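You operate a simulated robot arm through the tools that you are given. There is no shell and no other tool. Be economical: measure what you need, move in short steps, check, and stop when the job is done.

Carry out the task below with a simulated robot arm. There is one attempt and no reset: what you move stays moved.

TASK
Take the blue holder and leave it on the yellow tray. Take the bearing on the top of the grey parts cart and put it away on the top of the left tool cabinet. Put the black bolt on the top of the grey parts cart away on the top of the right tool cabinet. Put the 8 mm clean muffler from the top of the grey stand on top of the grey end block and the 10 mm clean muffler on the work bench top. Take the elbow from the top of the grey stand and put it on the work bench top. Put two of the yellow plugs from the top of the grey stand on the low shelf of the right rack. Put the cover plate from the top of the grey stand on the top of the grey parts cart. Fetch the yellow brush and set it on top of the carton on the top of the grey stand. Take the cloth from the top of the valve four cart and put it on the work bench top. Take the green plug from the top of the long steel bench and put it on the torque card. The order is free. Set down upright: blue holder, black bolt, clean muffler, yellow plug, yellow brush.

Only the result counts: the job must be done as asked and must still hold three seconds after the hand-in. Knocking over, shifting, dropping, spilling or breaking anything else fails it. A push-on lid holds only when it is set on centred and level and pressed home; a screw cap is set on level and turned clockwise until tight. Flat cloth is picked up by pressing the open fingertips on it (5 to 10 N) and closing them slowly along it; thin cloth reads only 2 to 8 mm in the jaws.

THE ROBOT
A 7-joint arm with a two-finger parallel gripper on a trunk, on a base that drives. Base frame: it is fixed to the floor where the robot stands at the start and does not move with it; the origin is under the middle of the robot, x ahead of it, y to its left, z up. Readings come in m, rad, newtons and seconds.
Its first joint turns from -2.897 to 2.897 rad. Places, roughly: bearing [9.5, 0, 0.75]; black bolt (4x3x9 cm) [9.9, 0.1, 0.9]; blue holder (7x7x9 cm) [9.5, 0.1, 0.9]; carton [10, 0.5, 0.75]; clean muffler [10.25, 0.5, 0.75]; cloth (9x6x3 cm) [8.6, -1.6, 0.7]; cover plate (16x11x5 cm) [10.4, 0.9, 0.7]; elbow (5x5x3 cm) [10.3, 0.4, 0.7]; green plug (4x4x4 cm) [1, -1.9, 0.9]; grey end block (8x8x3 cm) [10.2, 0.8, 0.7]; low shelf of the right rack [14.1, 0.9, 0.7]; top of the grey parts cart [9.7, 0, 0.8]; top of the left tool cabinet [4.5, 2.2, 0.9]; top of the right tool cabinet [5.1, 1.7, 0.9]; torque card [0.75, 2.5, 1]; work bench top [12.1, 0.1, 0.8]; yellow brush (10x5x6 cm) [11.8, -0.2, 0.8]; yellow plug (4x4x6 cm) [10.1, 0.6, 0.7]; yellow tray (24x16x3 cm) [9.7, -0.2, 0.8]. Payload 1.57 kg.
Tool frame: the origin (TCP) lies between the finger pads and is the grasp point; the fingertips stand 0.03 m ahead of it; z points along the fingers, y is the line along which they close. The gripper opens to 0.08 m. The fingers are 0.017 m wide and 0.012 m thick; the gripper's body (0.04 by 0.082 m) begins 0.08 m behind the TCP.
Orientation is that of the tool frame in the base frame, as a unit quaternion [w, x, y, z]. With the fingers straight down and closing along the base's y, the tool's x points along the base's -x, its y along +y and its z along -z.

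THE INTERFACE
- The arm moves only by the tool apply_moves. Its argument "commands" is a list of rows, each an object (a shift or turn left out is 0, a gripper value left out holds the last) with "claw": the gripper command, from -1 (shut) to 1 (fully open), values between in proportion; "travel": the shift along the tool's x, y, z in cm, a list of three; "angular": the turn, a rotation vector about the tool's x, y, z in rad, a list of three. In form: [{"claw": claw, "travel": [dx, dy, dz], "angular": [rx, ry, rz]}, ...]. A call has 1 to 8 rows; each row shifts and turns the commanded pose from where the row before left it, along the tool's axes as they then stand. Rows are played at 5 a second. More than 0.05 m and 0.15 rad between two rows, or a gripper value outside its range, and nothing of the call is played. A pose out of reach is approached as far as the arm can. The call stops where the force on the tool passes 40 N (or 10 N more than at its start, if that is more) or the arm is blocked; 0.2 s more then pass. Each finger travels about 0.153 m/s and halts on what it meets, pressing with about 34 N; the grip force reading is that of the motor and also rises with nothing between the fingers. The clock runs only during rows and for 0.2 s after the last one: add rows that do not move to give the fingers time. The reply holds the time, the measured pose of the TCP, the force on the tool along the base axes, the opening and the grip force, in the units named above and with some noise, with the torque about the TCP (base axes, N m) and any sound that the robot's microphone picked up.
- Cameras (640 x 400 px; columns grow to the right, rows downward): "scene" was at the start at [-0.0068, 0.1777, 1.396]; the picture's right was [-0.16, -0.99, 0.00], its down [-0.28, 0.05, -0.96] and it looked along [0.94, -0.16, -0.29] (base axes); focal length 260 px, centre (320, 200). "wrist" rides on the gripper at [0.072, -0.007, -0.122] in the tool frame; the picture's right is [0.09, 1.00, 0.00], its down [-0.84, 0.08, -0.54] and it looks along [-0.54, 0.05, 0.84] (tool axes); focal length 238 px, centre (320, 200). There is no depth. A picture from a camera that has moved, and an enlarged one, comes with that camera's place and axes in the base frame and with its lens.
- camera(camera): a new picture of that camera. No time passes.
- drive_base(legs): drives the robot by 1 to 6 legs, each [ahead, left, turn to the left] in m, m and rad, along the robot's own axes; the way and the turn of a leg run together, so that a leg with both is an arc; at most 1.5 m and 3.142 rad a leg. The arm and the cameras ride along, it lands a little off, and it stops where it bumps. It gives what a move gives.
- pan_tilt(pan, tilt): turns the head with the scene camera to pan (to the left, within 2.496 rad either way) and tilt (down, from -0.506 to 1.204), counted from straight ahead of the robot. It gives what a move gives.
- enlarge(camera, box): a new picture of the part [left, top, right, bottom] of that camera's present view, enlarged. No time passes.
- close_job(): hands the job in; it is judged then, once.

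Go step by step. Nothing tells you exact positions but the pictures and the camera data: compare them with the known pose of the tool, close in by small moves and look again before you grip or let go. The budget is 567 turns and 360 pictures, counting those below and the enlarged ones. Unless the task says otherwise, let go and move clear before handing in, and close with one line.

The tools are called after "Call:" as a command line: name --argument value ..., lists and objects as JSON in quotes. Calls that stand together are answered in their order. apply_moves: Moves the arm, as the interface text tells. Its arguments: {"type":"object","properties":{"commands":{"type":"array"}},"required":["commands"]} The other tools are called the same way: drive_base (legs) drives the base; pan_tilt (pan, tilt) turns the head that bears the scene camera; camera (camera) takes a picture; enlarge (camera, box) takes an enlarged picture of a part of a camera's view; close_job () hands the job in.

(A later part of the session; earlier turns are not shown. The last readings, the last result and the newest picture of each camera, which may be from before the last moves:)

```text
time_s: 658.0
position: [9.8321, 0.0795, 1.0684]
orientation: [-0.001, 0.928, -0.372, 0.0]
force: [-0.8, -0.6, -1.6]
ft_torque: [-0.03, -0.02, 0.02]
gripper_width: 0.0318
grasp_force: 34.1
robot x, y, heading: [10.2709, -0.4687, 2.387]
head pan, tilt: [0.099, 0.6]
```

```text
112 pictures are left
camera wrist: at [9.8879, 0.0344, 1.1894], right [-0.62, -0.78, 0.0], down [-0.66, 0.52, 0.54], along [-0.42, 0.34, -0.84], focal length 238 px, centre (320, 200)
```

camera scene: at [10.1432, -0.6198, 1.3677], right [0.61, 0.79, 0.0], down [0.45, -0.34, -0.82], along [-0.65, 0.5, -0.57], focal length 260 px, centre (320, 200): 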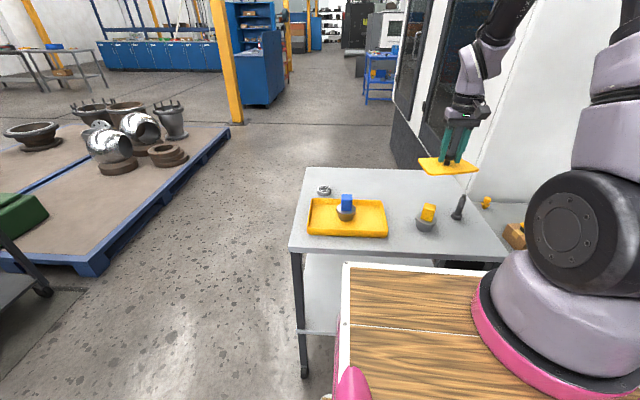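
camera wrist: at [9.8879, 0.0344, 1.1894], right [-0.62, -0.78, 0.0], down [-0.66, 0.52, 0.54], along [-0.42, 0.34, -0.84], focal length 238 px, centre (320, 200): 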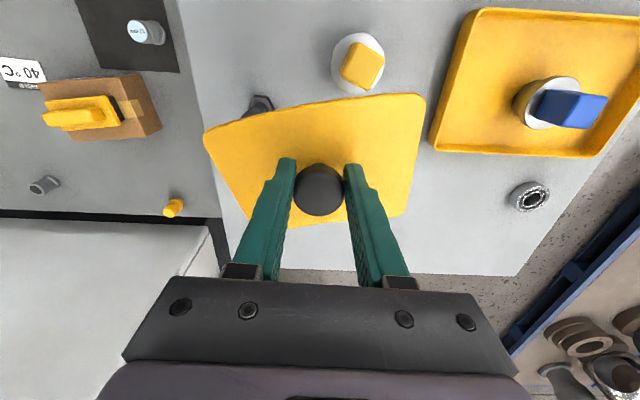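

Call:
apply_moves --commands '[{"travel": [-4.24, 1.12, 0]}, {"travel": [-4.24, 1.12, 0]}, {"travel": [-4.24, 1.12, 0]}, {"travel": [-4.24, 1.12, 0]}, {"travel": [-4.24, 1.12, 0]}, {"travel": [0, 0, 4]}, {"travel": [0, 0, 4]}, {}]'

Call:
camera --camera "wrist"

Call:
enlarge --camera "scene" --box '[290, 110, 500, 250]'

```text
time_s: 659.8
position: [9.6418, 0.185, 0.9872]
orientation: [0.0, 0.928, -0.373, 0.0]
force: [1.2, 0.8, -2.1]
ft_torque: [-0.03, -0.01, 0.01]
gripper_width: 0.0316
grasp_force: 33.9
robot x, y, heading: [10.2684, -0.4698, 2.388]
head pan, tilt: [0.099, 0.6]
```

```text
111 pictures are left
camera wrist: at [9.6968, 0.1409, 1.1085], right [-0.62, -0.78, 0.0], down [-0.66, 0.52, 0.54], along [-0.42, 0.34, -0.84], focal length 238 px, centre (320, 200)
```

wrist: 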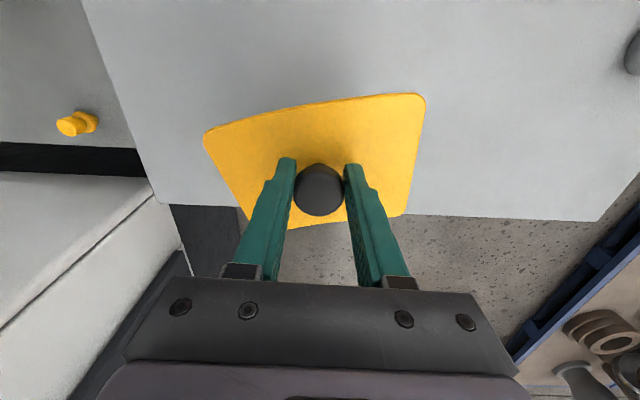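

```text
2.86 times, centred on (395, 180) of scene
camera zoom: at [10.1432, -0.6199, 1.3677], right [0.61, 0.79, 0.0], down [0.45, -0.34, -0.83], along [-0.65, 0.5, -0.56], focal length 744 px, centre (106, 257)
```

zoom: 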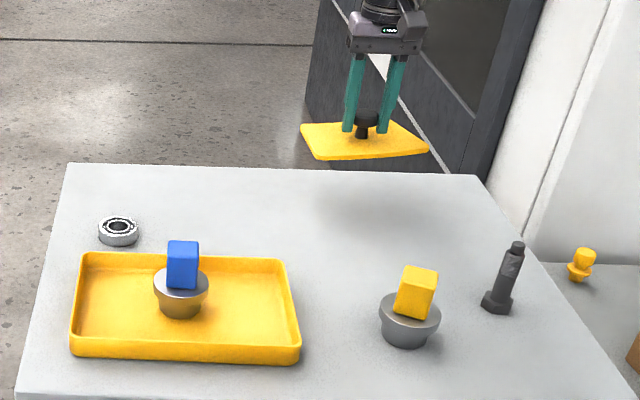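

Call:
apply_moves --commands '[{"travel": [0, 0, 4]}, {"travel": [0, 0, 4]}, {"travel": [0, 0, 1]}, {}]'

Call:
enlarge --camera "scene" --box '[290, 110, 500, 250]'

Call:
apply_moves --commands '[{"travel": [0, 0, 0.7]}, {}, {"travel": [0, 0, 0.4]}, {}]'

```text
time_s: 660.8
position: [9.6397, 0.1855, 0.8962]
orientation: [0.0, 0.928, -0.372, 0.0]
force: [-1.1, 0.6, -1.4]
ft_torque: [-0.04, -0.02, -0.02]
gripper_width: 0.0317
grasp_force: 34.3
robot x, y, heading: [10.2709, -0.4689, 2.389]
head pan, tilt: [0.099, 0.6]
```

```text
2.86 times, centred on (395, 180) of scene
camera zoom: at [10.1432, -0.6198, 1.3677], right [0.61, 0.79, 0.0], down [0.45, -0.34, -0.83], along [-0.65, 0.5, -0.56], focal length 744 px, centre (106, 257)
```

zoom: 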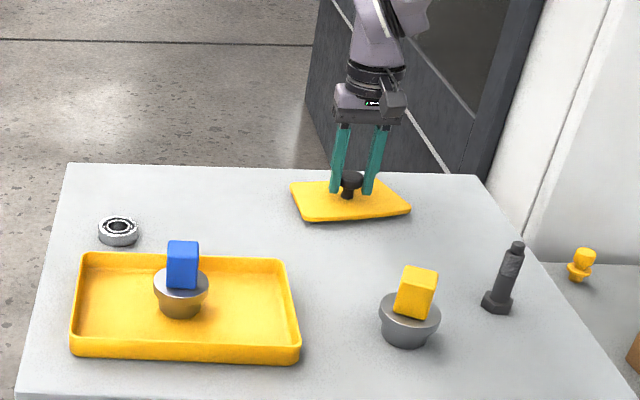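

```text
time_s: 661.8
position: [9.6408, 0.184, 0.8869]
orientation: [-0.001, 0.928, -0.372, -0.002]
force: [4.8, -3.5, 24.5]
ft_torque: [-0.34, -0.31, -0.18]
gripper_width: 0.032
grasp_force: 34.1
robot x, y, heading: [10.2674, -0.4662, 2.385]
head pan, tilt: [0.099, 0.6]
```

Contact. Ease, release, and rise.

Call:
apply_moves --commands '[{"travel": [0, 0, -0.25]}, {"claw": -0.1}, {"claw": 0.1}, {"claw": 0.3}, {}, {"travel": [0, 0, -4]}, {"travel": [0, 0, -4]}, {"travel": [0, 0, -4]}]'

Call:
enlarge --camera "scene" --box '[290, 110, 500, 250]'

Call:
camera --camera "wrist"

```text
time_s: 663.6
position: [9.6403, 0.1853, 1.0061]
orientation: [-0.001, 0.929, -0.371, 0.0]
force: [-0.8, 0.1, -0.4]
ft_torque: [-0.04, -0.03, -0.02]
gripper_width: 0.052
grasp_force: 0.1
robot x, y, heading: [10.2734, -0.4694, 2.387]
head pan, tilt: [0.099, 0.6]
```

```text
2.86 times, centred on (395, 180) of scene
camera zoom: at [10.1429, -0.6196, 1.3677], right [0.61, 0.79, 0.0], down [0.45, -0.34, -0.82], along [-0.65, 0.5, -0.57], focal length 744 px, centre (106, 257)
```

zoom: 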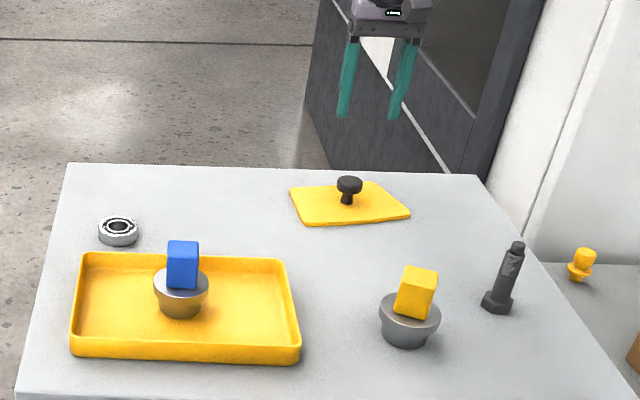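

```text
107 pictures are left
camera wrist: at [9.6966, 0.1411, 1.1285], right [-0.62, -0.78, 0.0], down [-0.66, 0.52, 0.54], along [-0.42, 0.34, -0.84], focal length 238 px, centre (320, 200)
```

wrist: 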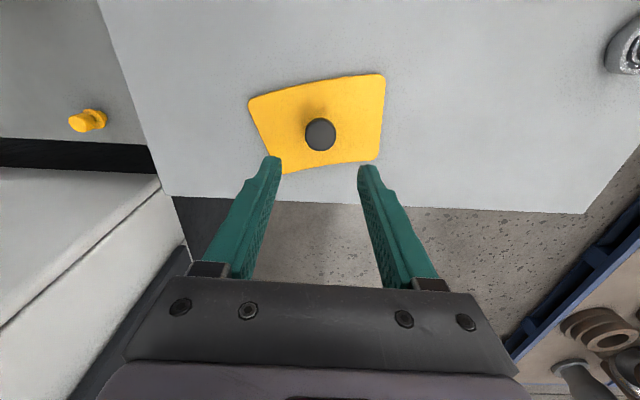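

The cover plate is placed. Next the cloth: I look at the valve-four cart to my left.

Call:
apply_moves --commands '[{"travel": [0, 0, -4]}, {"travel": [4.5, 0, 0]}, {"travel": [4.5, 0, 0]}, {"travel": [4.5, 0, 0]}, {"travel": [4.5, 0, 0]}, {"travel": [4.5, 0, 0]}, {}]'

Call:
pan_tilt --pan 0.85 --tilt 0.5

Call:
camera --camera "scene"

```text
time_s: 665.2
position: [9.8001, 0.0299, 1.0488]
orientation: [0.0, 0.928, -0.372, 0.001]
force: [-0.1, 0.4, -0.8]
ft_torque: [0.01, -0.03, -0.01]
gripper_width: 0.0517
grasp_force: 0.0
robot x, y, heading: [10.27, -0.4696, 2.385]
head pan, tilt: [0.099, 0.6]
```

```text
time_s: 666.3
position: [9.7998, 0.0294, 1.0493]
orientation: [0.0, 0.928, -0.372, 0.0]
force: [-0.2, 0.5, 0.5]
ft_torque: [0.01, 0.0, 0.01]
gripper_width: 0.0519
grasp_force: 0.1
robot x, y, heading: [10.2664, -0.4733, 2.385]
head pan, tilt: [0.85, 0.499]
```

```text
106 pictures are left
camera scene: at [10.1227, -0.6823, 1.3768], right [-0.09, 1.0, 0.0], down [0.48, 0.04, -0.88], along [-0.87, -0.08, -0.48], focal length 260 px, centre (320, 200)
```

scene: 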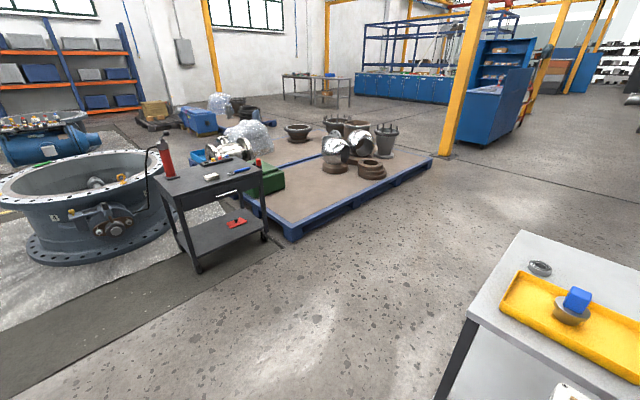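

Call:
enlarge --camera "scene" --box '[145, 135, 275, 225]'

```text
4.44 times, centred on (210, 180) of scene
camera zoom: at [10.1227, -0.6823, 1.3768], right [-0.09, 1.0, 0.0], down [0.48, 0.04, -0.88], along [-0.87, -0.08, -0.48], focal length 1157 px, centre (809, 289)
```

zoom: 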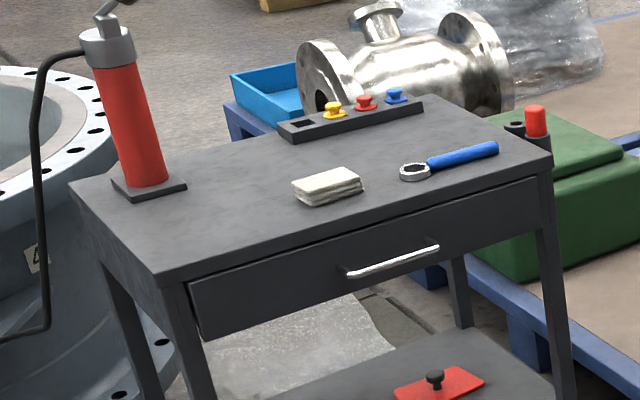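

The cloth is a small folded pad. I drive over to face that cart from the lane.

Call:
drive_base --legs '[[-0.2, 0, 0], [0, 0.9, 0], [0, 0, 1.59], [0, -0.62, 0], [0.15, 0, 0]]'

Call:
pan_tilt --pan 0.0 --tilt 0.6

Call:
camera --camera "wrist"

Call:
camera --camera "scene"

```text
time_s: 680.2
position: [8.7272, -1.4109, 1.0486]
orientation: [0.0, 0.919, 0.395, 0.0]
force: [-1.0, 0.5, 0.0]
ft_torque: [0.02, 0.01, 0.0]
gripper_width: 0.0523
grasp_force: 0.0
robot x, y, heading: [9.2284, -0.9374, -2.321]
head pan, tilt: [0.85, 0.499]
```

```text
time_s: 681.4
position: [8.7275, -1.411, 1.049]
orientation: [0.0, 0.918, 0.396, 0.0]
force: [0.1, -0.9, 0.7]
ft_torque: [0.04, -0.04, 0.03]
gripper_width: 0.0521
grasp_force: 0.1
robot x, y, heading: [9.2242, -0.9405, -2.326]
head pan, tilt: [0.0, 0.6]
```

```text
104 pictures are left
camera wrist: at [8.7718, -1.354, 1.1709], right [0.79, -0.62, 0.0], down [-0.52, -0.66, 0.54], along [-0.33, -0.43, -0.84], focal length 238 px, centre (320, 200)
```

wrist: 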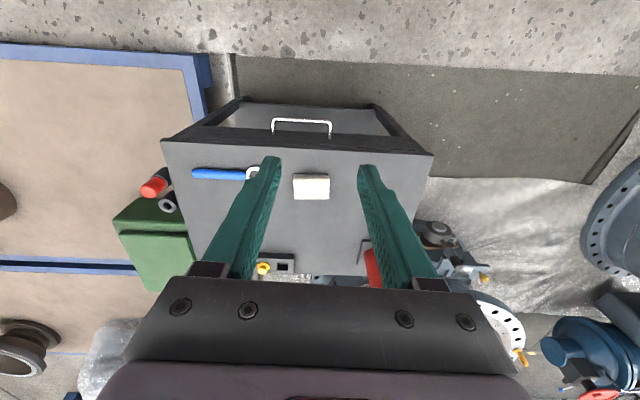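

```text
103 pictures are left
camera scene: at [9.373, -1.058, 1.3677], right [-0.73, 0.68, 0.0], down [0.39, 0.41, -0.83], along [-0.56, -0.6, -0.56], focal length 260 px, centre (320, 200)
```

scene: 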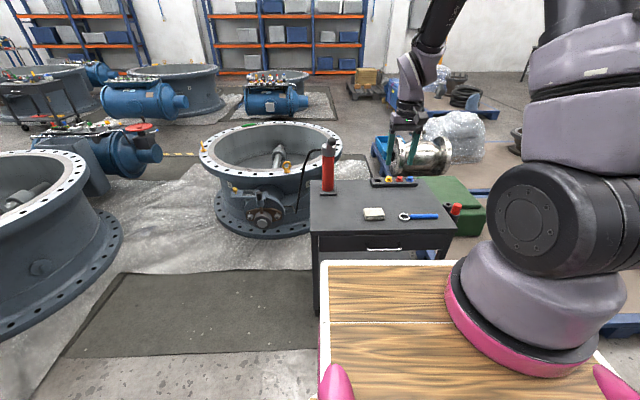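

The cloth pad is at about (8.60, -1.55, 0.70), its long side across the fingers. I move over it and turn the tool 90° to grip across its 6 cm width.

Call:
apply_moves --commands '[{"claw": 1, "travel": [-4.7, 0, 0]}, {"travel": [-4.7, 0, 0]}, {"travel": [-4.7, 0, 0]}, {"travel": [-4.6, 0, 0]}, {"angular": [0, 0, 0.143]}, {"angular": [0, 0, 0.143]}, {"angular": [0, 0, 0.143]}, {"angular": [0, 0, 0.143]}]'

Call:
apply_moves --commands '[{"angular": [0, 0, 0.143]}, {"angular": [0, 0, 0.143]}, {"angular": [0, 0, 0.143]}, {"angular": [0, 0, 0.143]}, {"angular": [0, 0, 0.143]}, {"angular": [0, 0, 0.143]}, {"angular": [0, 0, 0.143]}, {"travel": [0, 0, 4.5]}]'

Call:
apply_moves --commands '[{"travel": [0, 0, 4.5]}, {"travel": [0, 0, 4.5]}, {}]'

Call:
camera --camera "wrist"

```text
time_s: 683.2
position: [8.5995, -1.546, 1.0498]
orientation: [0.0, 0.993, 0.12, 0.0]
force: [0.1, -0.2, 0.5]
ft_torque: [0.01, 0.03, 0.0]
gripper_width: 0.0803
grasp_force: 0.1
robot x, y, heading: [9.225, -0.9385, -2.32]
head pan, tilt: [0.0, 0.6]
```

```text
time_s: 685.0
position: [8.6005, -1.5478, 1.0057]
orientation: [0.0, 0.929, -0.37, 0.001]
force: [0.9, -0.3, -0.2]
ft_torque: [0.0, -0.01, -0.01]
gripper_width: 0.0801
grasp_force: 0.1
robot x, y, heading: [9.2275, -0.9413, -2.319]
head pan, tilt: [0.0, 0.6]
```

```text
time_s: 685.8
position: [8.5988, -1.5465, 0.9133]
orientation: [0.0, 0.929, -0.371, 0.0]
force: [0.4, 0.1, -0.4]
ft_torque: [-0.01, 0.01, 0.01]
gripper_width: 0.08
grasp_force: 0.0
robot x, y, heading: [9.228, -0.9373, -2.324]
head pan, tilt: [0.0, 0.6]
```

```text
102 pictures are left
camera wrist: at [8.6546, -1.591, 1.0345], right [-0.62, -0.79, 0.0], down [-0.66, 0.52, 0.54], along [-0.43, 0.34, -0.84], focal length 238 px, centre (320, 200)
```

wrist: 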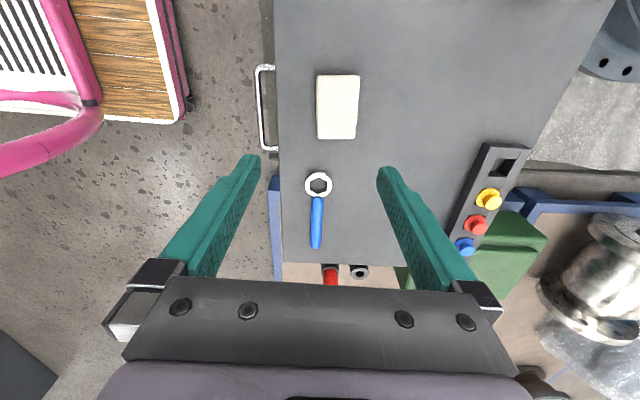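

Call:
apply_moves --commands '[{"travel": [0.2, 2.0, 4]}, {"travel": [0, 0, 4]}, {"travel": [0, 0, 4]}, {}]'

Call:
camera --camera "wrist"

Call:
enlarge --camera "scene" --box '[310, 150, 460, 250]'

```text
time_s: 686.8
position: [8.5896, -1.5642, 0.7927]
orientation: [0.001, 0.929, -0.371, 0.001]
force: [0.1, -0.5, -0.7]
ft_torque: [-0.02, 0.0, 0.05]
gripper_width: 0.08
grasp_force: 0.0
robot x, y, heading: [9.2233, -0.9387, -2.322]
head pan, tilt: [0.0, 0.6]
```

```text
101 pictures are left
camera wrist: at [8.6442, -1.6071, 0.9149], right [-0.62, -0.79, 0.0], down [-0.66, 0.52, 0.54], along [-0.43, 0.34, -0.84], focal length 238 px, centre (320, 200)
```

wrist: 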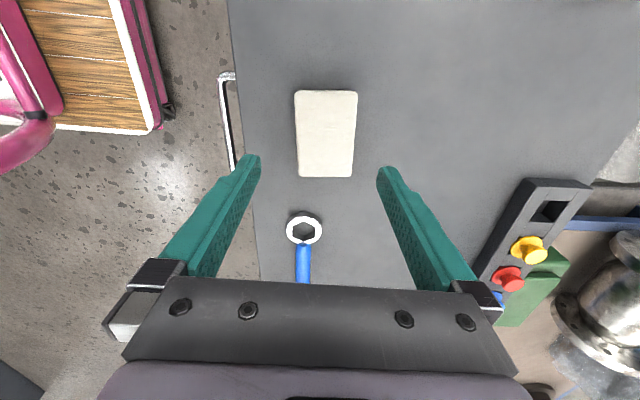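

```text
4.00 times, centred on (385, 200) of scene
camera zoom: at [9.373, -1.0579, 1.3677], right [-0.73, 0.68, 0.0], down [0.39, 0.41, -0.83], along [-0.56, -0.6, -0.56], focal length 1041 px, centre (60, 200)
```

zoom: 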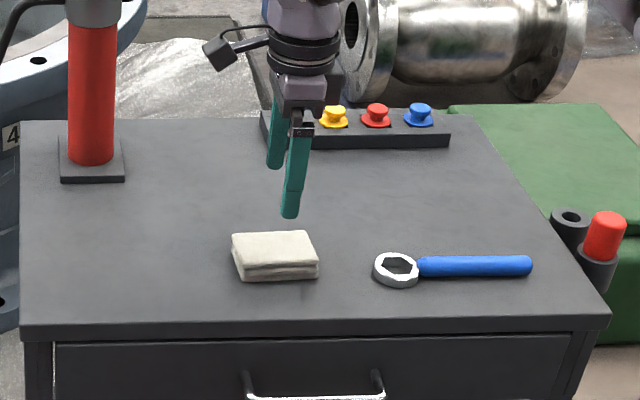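

Call:
apply_moves --commands '[{"travel": [0, 0.4, 4]}, {"travel": [0, 0, 3.5]}, {}]'

Call:
camera --camera "wrist"

Call:
enlarge --camera "scene" --box '[330, 180, 420, 240]'

```text
time_s: 687.6
position: [8.5836, -1.5648, 0.7174]
orientation: [0.0, 0.929, -0.371, 0.001]
force: [0.1, 0.3, 0.8]
ft_torque: [-0.02, 0.0, -0.01]
gripper_width: 0.08
grasp_force: 0.0
robot x, y, heading: [9.2293, -0.9408, -2.325]
head pan, tilt: [0.0, 0.6]
```

```text
99 pictures are left
camera wrist: at [8.6402, -1.6092, 0.8396], right [-0.62, -0.79, 0.0], down [-0.66, 0.52, 0.54], along [-0.43, 0.34, -0.84], focal length 238 px, centre (320, 200)
```

wrist: 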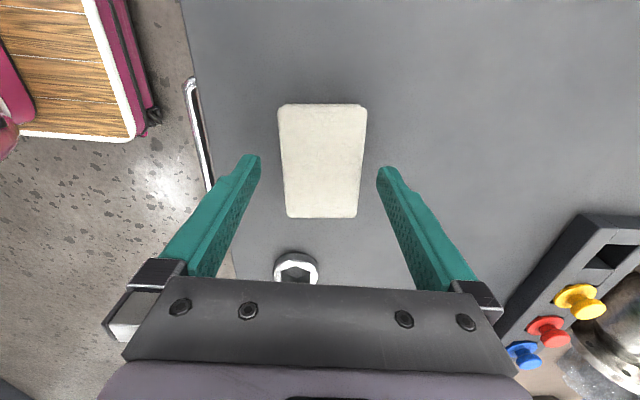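

```text
6.67 times, centred on (375, 210) of scene
camera zoom: at [9.373, -1.0579, 1.3677], right [-0.73, 0.68, 0.0], down [0.39, 0.41, -0.83], along [-0.56, -0.6, -0.56], focal length 1735 px, centre (-47, 133)
```

zoom: 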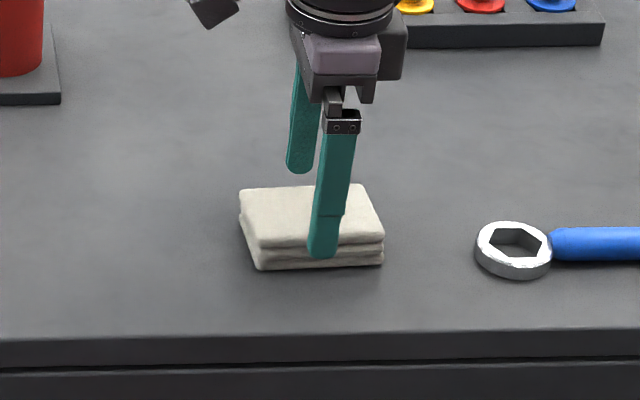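

Call:
apply_moves --commands '[{"travel": [0, 0, 0.7]}, {"travel": [0, 0, 0.4]}, {}]'

Call:
apply_moves --commands '[{"travel": [0, 0, 0.3]}, {}]'

```text
time_s: 688.4
position: [8.5854, -1.5657, 0.7069]
orientation: [0.0, 0.929, -0.37, 0.0]
force: [-0.1, -0.3, 0.0]
ft_torque: [0.01, -0.01, -0.02]
gripper_width: 0.0801
grasp_force: 0.0
robot x, y, heading: [9.2258, -0.9403, -2.321]
head pan, tilt: [0.0, 0.6]
```

```text
time_s: 689.0
position: [8.5837, -1.5647, 0.7059]
orientation: [-0.001, 0.929, -0.371, 0.001]
force: [-0.5, 0.6, 1.0]
ft_torque: [0.02, 0.0, -0.01]
gripper_width: 0.08
grasp_force: 0.0
robot x, y, heading: [9.227, -0.9384, -2.32]
head pan, tilt: [0.0, 0.6]
```

Call:
apply_moves --commands '[{"travel": [0, 0, 0.2]}, {"claw": 0.6}, {"claw": 0.4}, {"claw": 0.2}, {"claw": 0}, {"claw": -0.3}, {"claw": -1}, {}]'

Call:
enlarge --camera "scene" --box '[330, 180, 420, 240]'

```text
time_s: 690.8
position: [8.5852, -1.565, 0.7031]
orientation: [0.0, 0.929, -0.371, -0.001]
force: [-0.2, -0.5, -0.3]
ft_torque: [-0.01, -0.02, -0.01]
gripper_width: 0.0601
grasp_force: 33.5
robot x, y, heading: [9.2229, -0.9377, -2.324]
head pan, tilt: [0.0, 0.6]
```

```text
6.67 times, centred on (375, 210) of scene
camera zoom: at [9.373, -1.058, 1.3677], right [-0.73, 0.68, 0.0], down [0.39, 0.41, -0.83], along [-0.56, -0.6, -0.56], focal length 1735 px, centre (-47, 133)
```

zoom: 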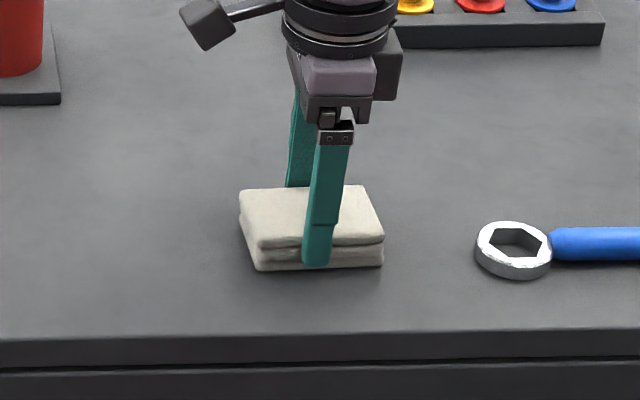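

The pad is gripped solidly at 60 mm. Lift.

Call:
apply_moves --commands '[{"travel": [0, 0, -2]}, {"travel": [0, 0, -4.5]}, {"travel": [0, 0, -4.5]}, {"travel": [0, 0, -4.5]}, {"travel": [0, 0, -4.5]}, {"travel": [0, 0, -4.5]}, {"travel": [0, 0, -4.5]}, {"travel": [0, 0, -4.5]}]'

Call:
camera --camera "wrist"

```text
time_s: 692.6
position: [8.5866, -1.5654, 1.0387]
orientation: [-0.001, 0.929, -0.371, 0.0]
force: [-0.1, -0.1, -0.5]
ft_torque: [0.07, -0.01, -0.01]
gripper_width: 0.0602
grasp_force: 34.2
robot x, y, heading: [9.228, -0.9405, -2.324]
head pan, tilt: [0.0, 0.6]
```

```text
96 pictures are left
camera wrist: at [8.6425, -1.6095, 1.1611], right [-0.62, -0.79, 0.0], down [-0.66, 0.52, 0.54], along [-0.43, 0.34, -0.84], focal length 238 px, centre (320, 200)
```

wrist: 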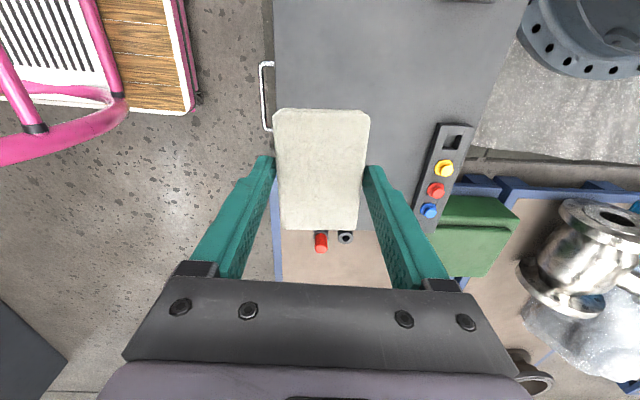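

Held. I pull the arm in, then drive to the bench-facing spot.

Call:
apply_moves --commands '[{"travel": [0, -4.5, 0]}, {"travel": [0, -4.5, 0]}, {"travel": [0, -4.5, 0]}, {"travel": [0, -4.5, 0]}, {"travel": [0, -4.5, -2]}, {}]'

Call:
drive_base --legs '[[-0.35, 0, 0], [0, 1.12, 0], [0, 0, 3.14], [0.85, 0, 0]]'

Call:
pan_tilt --pan -0.2 --tilt 0.6

Call:
camera --camera "scene"

Call:
camera --camera "wrist"

```text
time_s: 694.0
position: [8.7399, -1.4024, 1.0569]
orientation: [0.0, 0.929, -0.37, -0.001]
force: [-0.1, -0.4, -0.8]
ft_torque: [-0.02, -0.04, -0.02]
gripper_width: 0.0596
grasp_force: 34.0
robot x, y, heading: [9.2265, -0.9386, -2.319]
head pan, tilt: [0.0, 0.6]
```

```text
time_s: 696.2
position: [8.9591, -1.1747, 1.0586]
orientation: [0.001, 0.93, -0.368, -0.001]
force: [0.3, 0.1, -0.9]
ft_torque: [-0.02, -0.01, 0.03]
gripper_width: 0.0595
grasp_force: 33.9
robot x, y, heading: [9.4424, -0.7047, -2.314]
head pan, tilt: [0.0, 0.6]
stopped in leg 1: the robot was blocked; the commanded pose is now the measured one
```

```text
time_s: 696.9
position: [8.9599, -1.174, 1.0578]
orientation: [0.001, 0.93, -0.367, -0.001]
force: [0.5, -0.3, -0.1]
ft_torque: [-0.03, -0.02, -0.01]
gripper_width: 0.059
grasp_force: 34.1
robot x, y, heading: [9.4412, -0.7104, -2.32]
head pan, tilt: [-0.201, 0.6]
```

```text
95 pictures are left
camera scene: at [9.5801, -0.8117, 1.3677], right [-0.59, 0.81, 0.0], down [0.46, 0.33, -0.83], along [-0.67, -0.48, -0.56], focal length 260 px, centre (320, 200)
```

scene: 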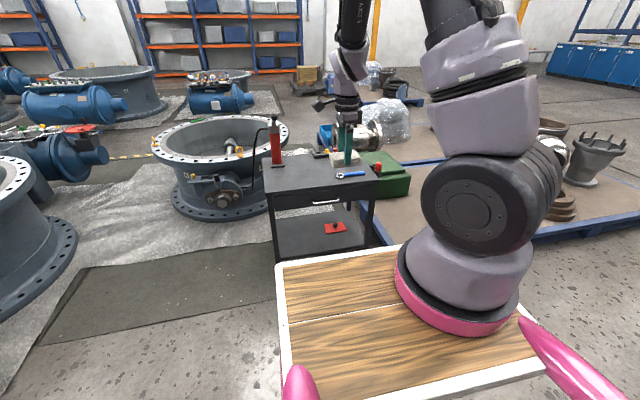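

```text
94 pictures are left
camera wrist: at [9.0157, -1.2183, 1.1798], right [-0.61, -0.79, 0.0], down [-0.66, 0.52, 0.54], along [-0.43, 0.33, -0.84], focal length 238 px, centre (320, 200)
```

wrist: 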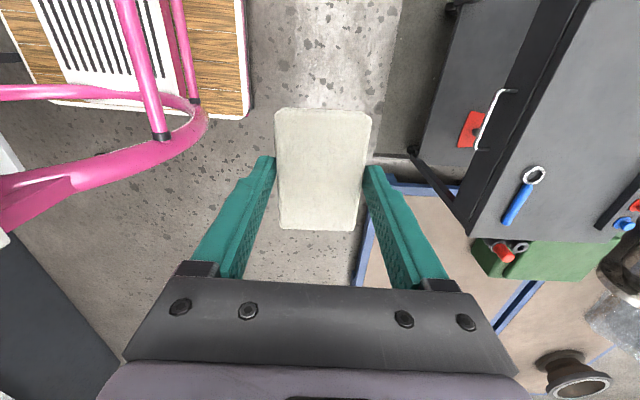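

I backed into the grey parts cart! I check at once whether anything moved there.

Call:
pan_tilt --pan -2.45 --tilt 0.5

Call:
camera --camera "scene"

```text
time_s: 699.0
position: [8.9592, -1.1741, 1.0576]
orientation: [0.001, 0.93, -0.367, 0.0]
force: [0.2, -0.5, 0.2]
ft_torque: [-0.01, 0.02, -0.03]
gripper_width: 0.0591
grasp_force: 34.2
robot x, y, heading: [9.4454, -0.7116, -2.317]
head pan, tilt: [-2.45, 0.499]
```

```text
93 pictures are left
camera scene: at [9.6566, -0.6691, 1.3768], right [1.0, -0.05, 0.0], down [-0.03, -0.48, -0.88], along [0.05, 0.88, -0.48], focal length 260 px, centre (320, 200)
```

scene: 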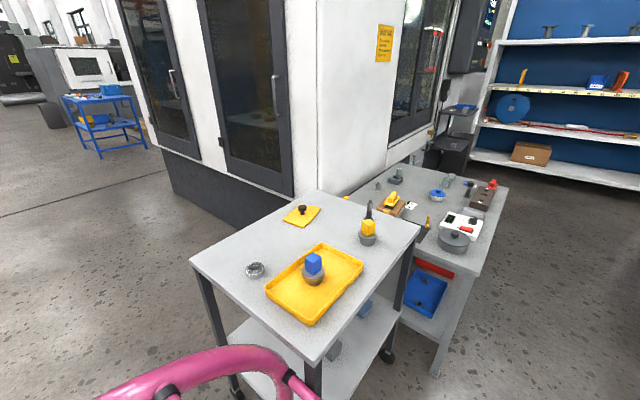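

Nothing moved. I pull away forward, then go around properly.

Call:
drive_base --legs '[[0.15, 0, 0], [0, 1.1, 0], [0, 0, 3.14]]'

```text
time_s: 713.0
position: [10.6435, -1.1021, 1.058]
orientation: [0.0, 0.373, 0.928, 0.0]
force: [-0.1, -0.1, -0.6]
ft_torque: [0.0, 0.05, 0.0]
gripper_width: 0.059
grasp_force: 33.9
robot x, y, heading: [10.1545, -1.5591, 0.816]
head pan, tilt: [-2.45, 0.499]
```

Call:
drive_base --legs '[[0, 0.0, 0.02], [1.08, 0.02, 0]]'

Call:
camera --camera "wrist"

```text
time_s: 718.9
position: [11.3481, -0.2853, 1.0572]
orientation: [0.0, 0.366, 0.931, 0.001]
force: [-0.1, 0.0, 0.2]
ft_torque: [-0.03, -0.01, 0.02]
gripper_width: 0.059
grasp_force: 33.8
robot x, y, heading: [10.8663, -0.7529, 0.83]
head pan, tilt: [-2.45, 0.499]
```

```text
92 pictures are left
camera wrist: at [11.2901, -0.2416, 1.1798], right [0.61, 0.79, 0.0], down [0.66, -0.51, 0.54], along [0.43, -0.33, -0.84], focal length 238 px, centre (320, 200)
```

wrist: 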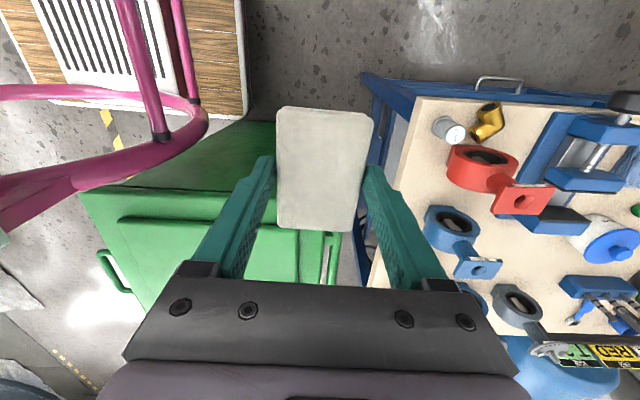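

Call:
drive_base --legs '[[0.1, 0.0, 0]]'

Call:
apply_moves --commands '[{"travel": [-4.1, 1.75, 0]}, {"travel": [-4.1, 1.75, 0]}, {"travel": [-4.1, 1.75, 0]}, {"travel": [-4.1, 1.75, 0]}, {"travel": [-4.1, 1.75, 0]}, {"travel": [-4.1, 1.75, 0]}, {"travel": [-4.1, 1.75, 0]}, {"travel": [-4.1, 1.75, 0]}]'

Call:
pan_tilt --pan -0.2 --tilt 0.6

Call:
camera --camera "wrist"

Call:
enlarge --camera "scene" --box '[320, 100, 560, 250]'

```text
time_s: 720.0
position: [11.4143, -0.2118, 1.0568]
orientation: [0.0, 0.366, 0.931, 0.001]
force: [-0.5, -0.1, -0.3]
ft_torque: [-0.01, 0.0, 0.01]
gripper_width: 0.0587
grasp_force: 34.0
robot x, y, heading: [10.9318, -0.6835, 0.828]
head pan, tilt: [-2.45, 0.499]
```

```text
time_s: 721.8
position: [11.7523, -0.3305, 1.0575]
orientation: [0.0, 0.366, 0.931, 0.002]
force: [-0.4, 0.0, 0.8]
ft_torque: [-0.07, -0.02, -0.01]
gripper_width: 0.0589
grasp_force: 34.0
robot x, y, heading: [10.9347, -0.6845, 0.827]
head pan, tilt: [-2.45, 0.499]
```

```text
time_s: 723.9
position: [11.7529, -0.3314, 1.0565]
orientation: [0.0, 0.367, 0.93, 0.001]
force: [0.6, -0.1, -0.3]
ft_torque: [0.01, 0.04, -0.02]
gripper_width: 0.0589
grasp_force: 33.8
robot x, y, heading: [10.9325, -0.6813, 0.829]
head pan, tilt: [-0.201, 0.6]
```

```text
91 pictures are left
camera wrist: at [11.6948, -0.287, 1.1791], right [0.61, 0.79, 0.0], down [0.66, -0.51, 0.54], along [0.43, -0.33, -0.84], focal length 238 px, centre (320, 200)
```

wrist: 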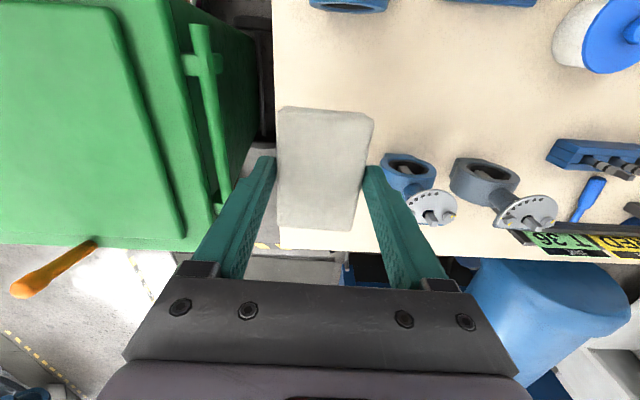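

```text
2.67 times, centred on (440, 175) of scene
camera zoom: at [10.7979, -0.5706, 1.3677], right [0.59, -0.81, 0.0], down [-0.46, -0.33, -0.83], along [0.67, 0.48, -0.56], focal length 694 px, centre (0, 267)
```

zoom: 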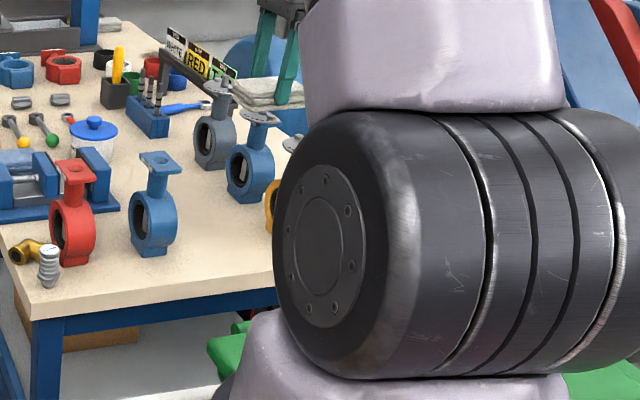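

Call:
apply_moves --commands '[{"travel": [0, 0, 4.5]}, {"travel": [0, 0, 4.5]}, {"travel": [0, 0, 4.5]}, {"travel": [0, 0, 4.5]}, {"travel": [0, 0, 2]}, {}]'

Call:
camera --camera "wrist"

```text
time_s: 725.3
position: [11.7497, -0.3297, 0.8568]
orientation: [0.0, 0.366, 0.931, 0.001]
force: [-0.1, 0.3, -0.3]
ft_torque: [-0.01, 0.0, 0.01]
gripper_width: 0.0588
grasp_force: 34.0
robot x, y, heading: [10.9331, -0.6809, 0.829]
head pan, tilt: [-0.201, 0.6]
```

```text
89 pictures are left
camera wrist: at [11.691, -0.2863, 0.978], right [0.61, 0.79, 0.0], down [0.66, -0.51, 0.54], along [0.43, -0.33, -0.84], focal length 238 px, centre (320, 200)
```

wrist: 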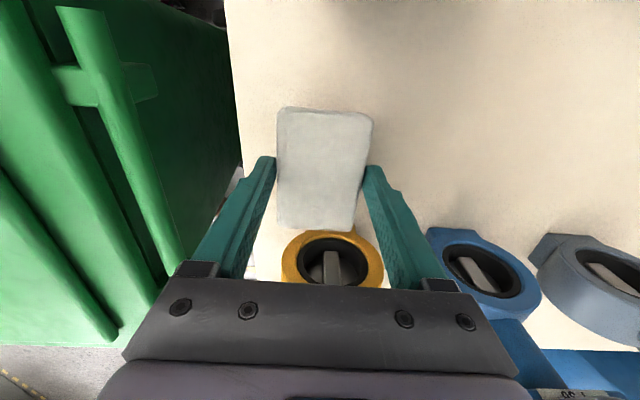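

Call:
apply_moves --commands '[{"travel": [0, 0, 2]}, {"travel": [0, 0, 1.5]}, {"travel": [0, 0, 0.5]}, {}]'

Call:
apply_moves --commands '[{"travel": [0, 0, 0.4]}, {}]'

```text
time_s: 726.1
position: [11.7517, -0.3291, 0.8218]
orientation: [0.001, 0.367, 0.93, 0.002]
force: [-3.6, -1.9, 17.3]
ft_torque: [-0.12, 0.35, -0.03]
gripper_width: 0.0589
grasp_force: 33.8
robot x, y, heading: [10.9358, -0.6807, 0.828]
head pan, tilt: [-0.201, 0.6]
stopped in row 4: the force on the tool passed its limit at 46 N (the readings are from after the stop); the commanded pose is now the measured one
```

```text
time_s: 726.5
position: [11.7544, -0.33, 0.8224]
orientation: [0.003, 0.367, 0.93, 0.004]
force: [-3.1, -1.1, 15.0]
ft_torque: [-0.12, 0.38, -0.05]
gripper_width: 0.0589
grasp_force: 33.7
robot x, y, heading: [10.9317, -0.6829, 0.827]
head pan, tilt: [-0.201, 0.6]
stopped in row 1: the force on the tool passed its limit at 46 N (the readings are from after the stop); the commanded pose is now the measured one
```

Call:
camera --camera "wrist"

```text
88 pictures are left
camera wrist: at [11.6954, -0.2861, 0.9438], right [0.61, 0.79, 0.01], down [0.66, -0.52, 0.54], along [0.44, -0.33, -0.84], focal length 238 px, centre (320, 200)
```

wrist: 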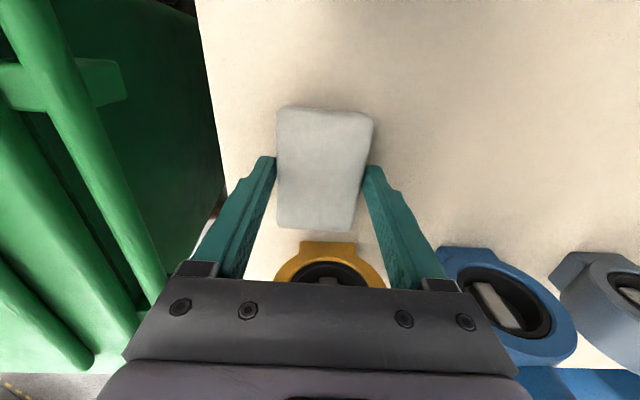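

The pad touches the bench, slightly tilted; I release it gently and rise.

Call:
apply_moves --commands '[{"travel": [0, 0, -0.1]}, {"claw": 0.55}, {"claw": 0.7}, {"claw": 0.85}, {}, {"travel": [0, 0, -3]}, {"travel": [0, 0, -4]}, {"travel": [0, 0, -4]}]'

Call:
camera --camera "wrist"

```text
time_s: 728.3
position: [11.7535, -0.3307, 0.9318]
orientation: [0.001, 0.366, 0.93, 0.003]
force: [0.0, -0.3, -1.5]
ft_torque: [-0.01, 0.01, 0.01]
gripper_width: 0.0742
grasp_force: 0.0
robot x, y, heading: [10.9327, -0.6786, 0.828]
head pan, tilt: [-0.201, 0.6]
```

```text
87 pictures are left
camera wrist: at [11.6947, -0.2872, 1.054], right [0.61, 0.79, 0.01], down [0.66, -0.52, 0.54], along [0.43, -0.33, -0.84], focal length 238 px, centre (320, 200)
```

wrist: 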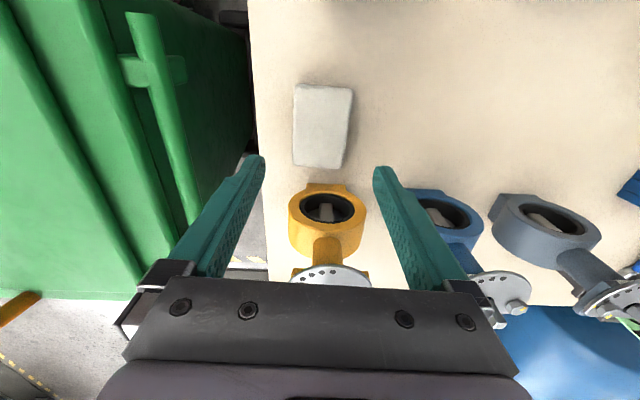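

The cloth lies flat on the bench. I raise and retract, then return to the grey cart for the bolt.

Call:
apply_moves --commands '[{"travel": [0, 0, -4.5]}, {"travel": [0, 0, -4.5]}, {"travel": [4.2, -2.5, 0]}, {"travel": [4.2, -2.5, 0]}, {"travel": [4.2, -2.5, 0]}, {"travel": [4.2, -2.5, 0]}, {"travel": [4.2, -2.5, 0]}, {"travel": [4.2, -2.5, 0]}]'

Call:
drive_base --legs '[[-0.4, 0, 0], [0, 0, 1.575], [0.62, 0, 0]]'

Call:
camera --camera "wrist"

```text
time_s: 730.1
position: [11.4671, -0.268, 1.0197]
orientation: [0.001, 0.367, 0.93, 0.003]
force: [0.0, -0.5, -1.0]
ft_torque: [-0.02, 0.04, 0.01]
gripper_width: 0.0739
grasp_force: 0.0
robot x, y, heading: [10.9338, -0.6804, 0.832]
head pan, tilt: [-0.201, 0.6]
```

```text
time_s: 739.5
position: [9.7967, -0.0133, 1.0194]
orientation: [0.0, -0.398, 0.918, 0.003]
force: [0.4, 0.7, 0.0]
ft_torque: [0.01, -0.02, -0.03]
gripper_width: 0.074
grasp_force: 0.1
robot x, y, heading: [10.2127, -0.5468, 2.396]
head pan, tilt: [-0.201, 0.6]
```

```text
86 pictures are left
camera wrist: at [9.753, -0.0708, 1.1412], right [-0.79, 0.61, 0.01], down [0.52, 0.66, 0.54], along [0.33, 0.43, -0.84], focal length 238 px, centre (320, 200)
```

wrist: 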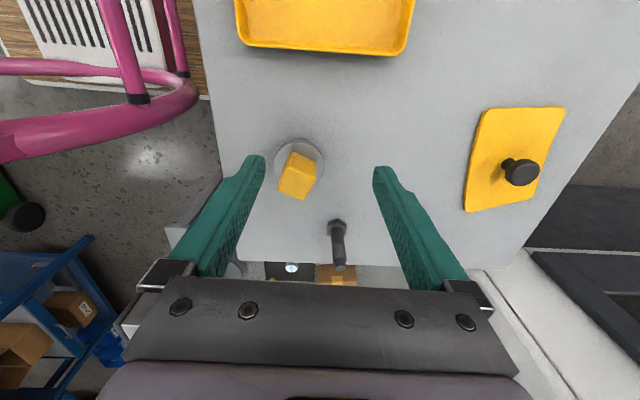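

Call:
apply_moves --commands '[{"claw": 0.2, "travel": [-4.25, 1.05, 0]}, {"travel": [-4.25, 1.05, 0]}, {"travel": [-4.25, 1.05, 0]}, {"travel": [-4.25, 1.05, 0]}, {"travel": [0, 0, 2]}, {}]'

Call:
camera --camera "wrist"

Call:
enlarge --camera "scene" --box '[300, 110, 420, 210]'

```text
time_s: 740.9
position: [9.8842, 0.1386, 0.9996]
orientation: [-0.002, -0.399, 0.917, 0.003]
force: [-0.6, 0.4, -0.5]
ft_torque: [-0.01, 0.03, -0.03]
gripper_width: 0.0479
grasp_force: 0.0
robot x, y, heading: [10.2105, -0.548, 2.401]
head pan, tilt: [-0.201, 0.6]
```

```text
85 pictures are left
camera wrist: at [9.8383, 0.0814, 1.1206], right [-0.79, 0.61, 0.01], down [0.52, 0.66, 0.54], along [0.33, 0.43, -0.84], focal length 238 px, centre (320, 200)
```

wrist: 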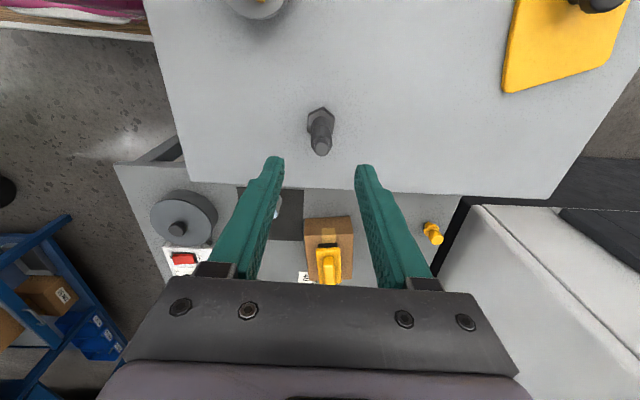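

```text
4.00 times, centred on (360, 160) of scene
camera zoom: at [10.1032, -0.6803, 1.3677], right [0.81, 0.59, 0.0], down [0.33, -0.46, -0.83], along [-0.48, 0.67, -0.56], focal length 1041 px, centre (160, 360)
```

zoom: 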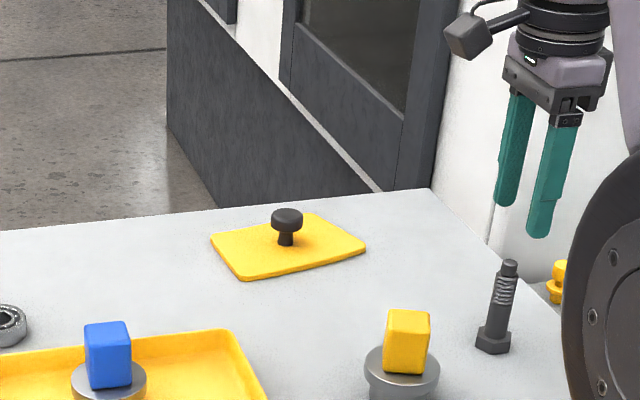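

Call:
apply_moves --commands '[{"travel": [-0.3, 0, 4]}, {"travel": [0, 0, 3]}, {"travel": [0, 0, 2.3]}, {}]'

Call:
camera --camera "wrist"

Call:
enlarge --camera "scene" --box '[370, 140, 440, 210]'

```text
time_s: 741.9
position: [9.8845, 0.1408, 0.9056]
orientation: [-0.002, -0.397, 0.918, 0.003]
force: [-0.1, 0.5, 0.1]
ft_torque: [-0.02, 0.03, -0.01]
gripper_width: 0.048
grasp_force: 0.1
robot x, y, heading: [10.2086, -0.5468, 2.397]
head pan, tilt: [-0.201, 0.6]
```

```text
83 pictures are left
camera wrist: at [9.8403, 0.0832, 1.0282], right [-0.79, 0.61, 0.01], down [0.52, 0.66, 0.54], along [0.33, 0.43, -0.84], focal length 238 px, centre (320, 200)
```

wrist: 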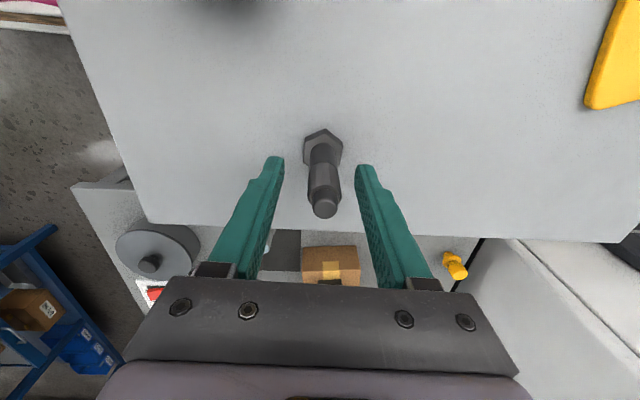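

```text
5.71 times, centred on (405, 175) of scene
camera zoom: at [10.1033, -0.6804, 1.3677], right [0.81, 0.59, 0.0], down [0.33, -0.46, -0.83], along [-0.48, 0.67, -0.56], focal length 1487 px, centre (-166, 343)
```

zoom: 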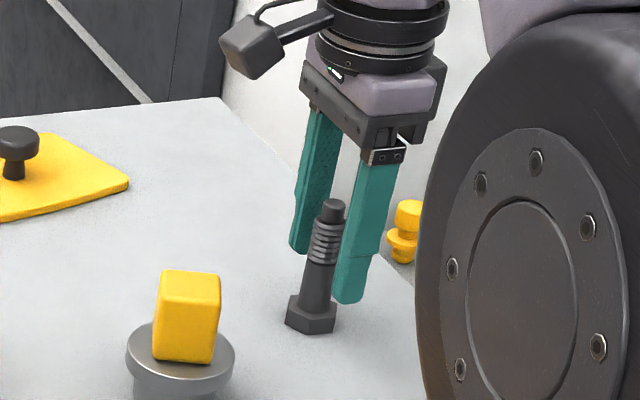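

Call:
apply_moves --commands '[{"claw": -0.2}, {"claw": -0.5}, {"claw": -1}, {}, {}, {"travel": [0, 0, -2]}, {"travel": [0, 0, -4]}, {"travel": [0, 0, -4]}]'

Call:
apply_moves --commands '[{"travel": [0, 0, -4]}, {"travel": [0, 0, -4]}, {"travel": [0, 0, -4]}, {}]'

Call:
camera --camera "wrist"

```text
time_s: 743.7
position: [9.8855, 0.1407, 1.007]
orientation: [-0.001, -0.399, 0.917, 0.003]
force: [0.4, 0.6, -2.8]
ft_torque: [-0.04, -0.06, 0.01]
gripper_width: 0.0192
grasp_force: 33.5
robot x, y, heading: [10.2105, -0.55, 2.398]
head pan, tilt: [-0.201, 0.6]
```

```text
time_s: 744.7
position: [9.8847, 0.1392, 1.1272]
orientation: [-0.002, -0.398, 0.917, 0.003]
force: [1.1, 0.0, -3.5]
ft_torque: [-0.08, -0.01, -0.03]
gripper_width: 0.0196
grasp_force: 33.3
robot x, y, heading: [10.2057, -0.5496, 2.401]
head pan, tilt: [-0.201, 0.6]
```

```text
81 pictures are left
camera wrist: at [9.8404, 0.0825, 1.2483], right [-0.79, 0.61, 0.01], down [0.52, 0.66, 0.54], along [0.33, 0.43, -0.84], focal length 238 px, centre (320, 200)
```

wrist: 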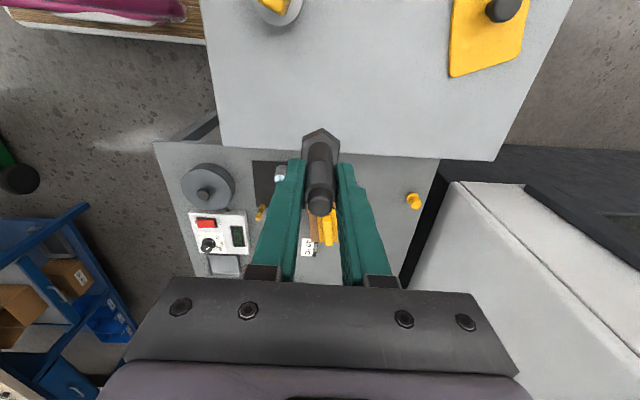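

The bolt is held upright. I drive down the lane towards the tool cabinets and look.

Call:
drive_base --legs '[[0, 0.88, 0], [1.4, 0, 0], [1.4, 0, 0], [0.6, 0, 0]]'

Call:
pan_tilt --pan 0.25 --tilt 0.4

Call:
camera --camera "scene"

```text
time_s: 765.8
position: [6.7302, 1.8286, 1.1251]
orientation: [-0.001, -0.402, 0.915, 0.003]
force: [-0.2, -1.1, -1.5]
ft_torque: [0.0, -0.01, 0.01]
gripper_width: 0.0192
grasp_force: 32.7
robot x, y, heading: [7.0614, 1.1415, 2.411]
head pan, tilt: [-0.201, 0.6]
```

```text
time_s: 766.7
position: [6.7318, 1.8294, 1.1259]
orientation: [-0.001, -0.403, 0.915, 0.003]
force: [-0.2, 0.4, -1.5]
ft_torque: [-0.02, 0.02, 0.0]
gripper_width: 0.0189
grasp_force: 33.4
robot x, y, heading: [7.0628, 1.1438, 2.408]
head pan, tilt: [0.25, 0.4]
```

```text
80 pictures are left
camera scene: at [6.9277, 0.9824, 1.3859], right [0.47, 0.88, 0.0], down [0.34, -0.18, -0.92], along [-0.81, 0.43, -0.39], focal length 260 px, centre (320, 200)
```

scene: 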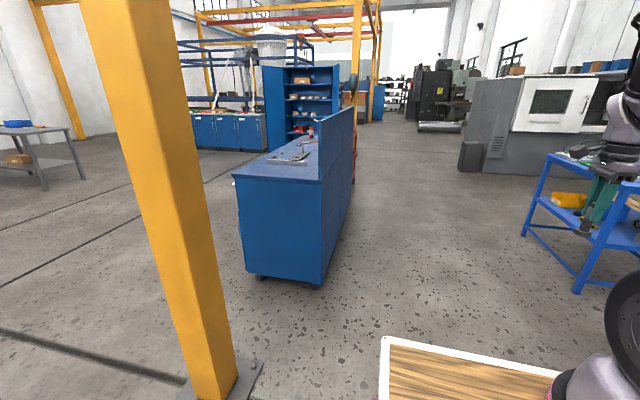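

The gap between cabinet and pillar is about 0.68 m at floor level – enough for my base. I go behind the cabinet, turn, and approach with the cabinet on my right.

Call:
drive_base --legs '[[1.2, -0.35, 0], [0, 0, 1.565]]'

Call:
pan_tilt --pan 0.0 --tilt 0.6

Call:
camera --camera "scene"

```text
time_s: 776.8
position: [5.7266, 1.9032, 1.1265]
orientation: [0.004, 0.927, -0.375, -0.001]
force: [0.4, 0.5, -2.6]
ft_torque: [0.01, -0.01, 0.0]
gripper_width: 0.0189
grasp_force: 33.3
robot x, y, heading: [6.4207, 2.2156, -2.332]
head pan, tilt: [0.25, 0.4]
```

```text
time_s: 777.6
position: [5.7256, 1.903, 1.1258]
orientation: [0.003, 0.927, -0.375, -0.001]
force: [-0.2, -0.8, -2.9]
ft_torque: [0.0, 0.0, 0.0]
gripper_width: 0.0186
grasp_force: 33.2
robot x, y, heading: [6.4186, 2.2194, -2.334]
head pan, tilt: [0.0, 0.6]
```

```text
79 pictures are left
camera scene: at [6.5655, 2.0952, 1.3678], right [-0.72, 0.69, 0.0], down [0.39, 0.41, -0.83], along [-0.57, -0.6, -0.56], focal length 260 px, centre (320, 200)
```

scene: 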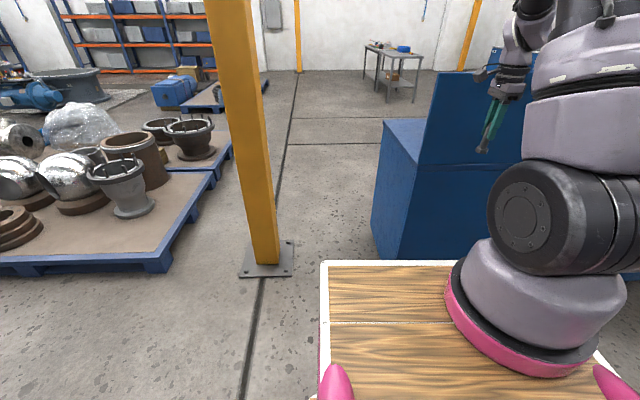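

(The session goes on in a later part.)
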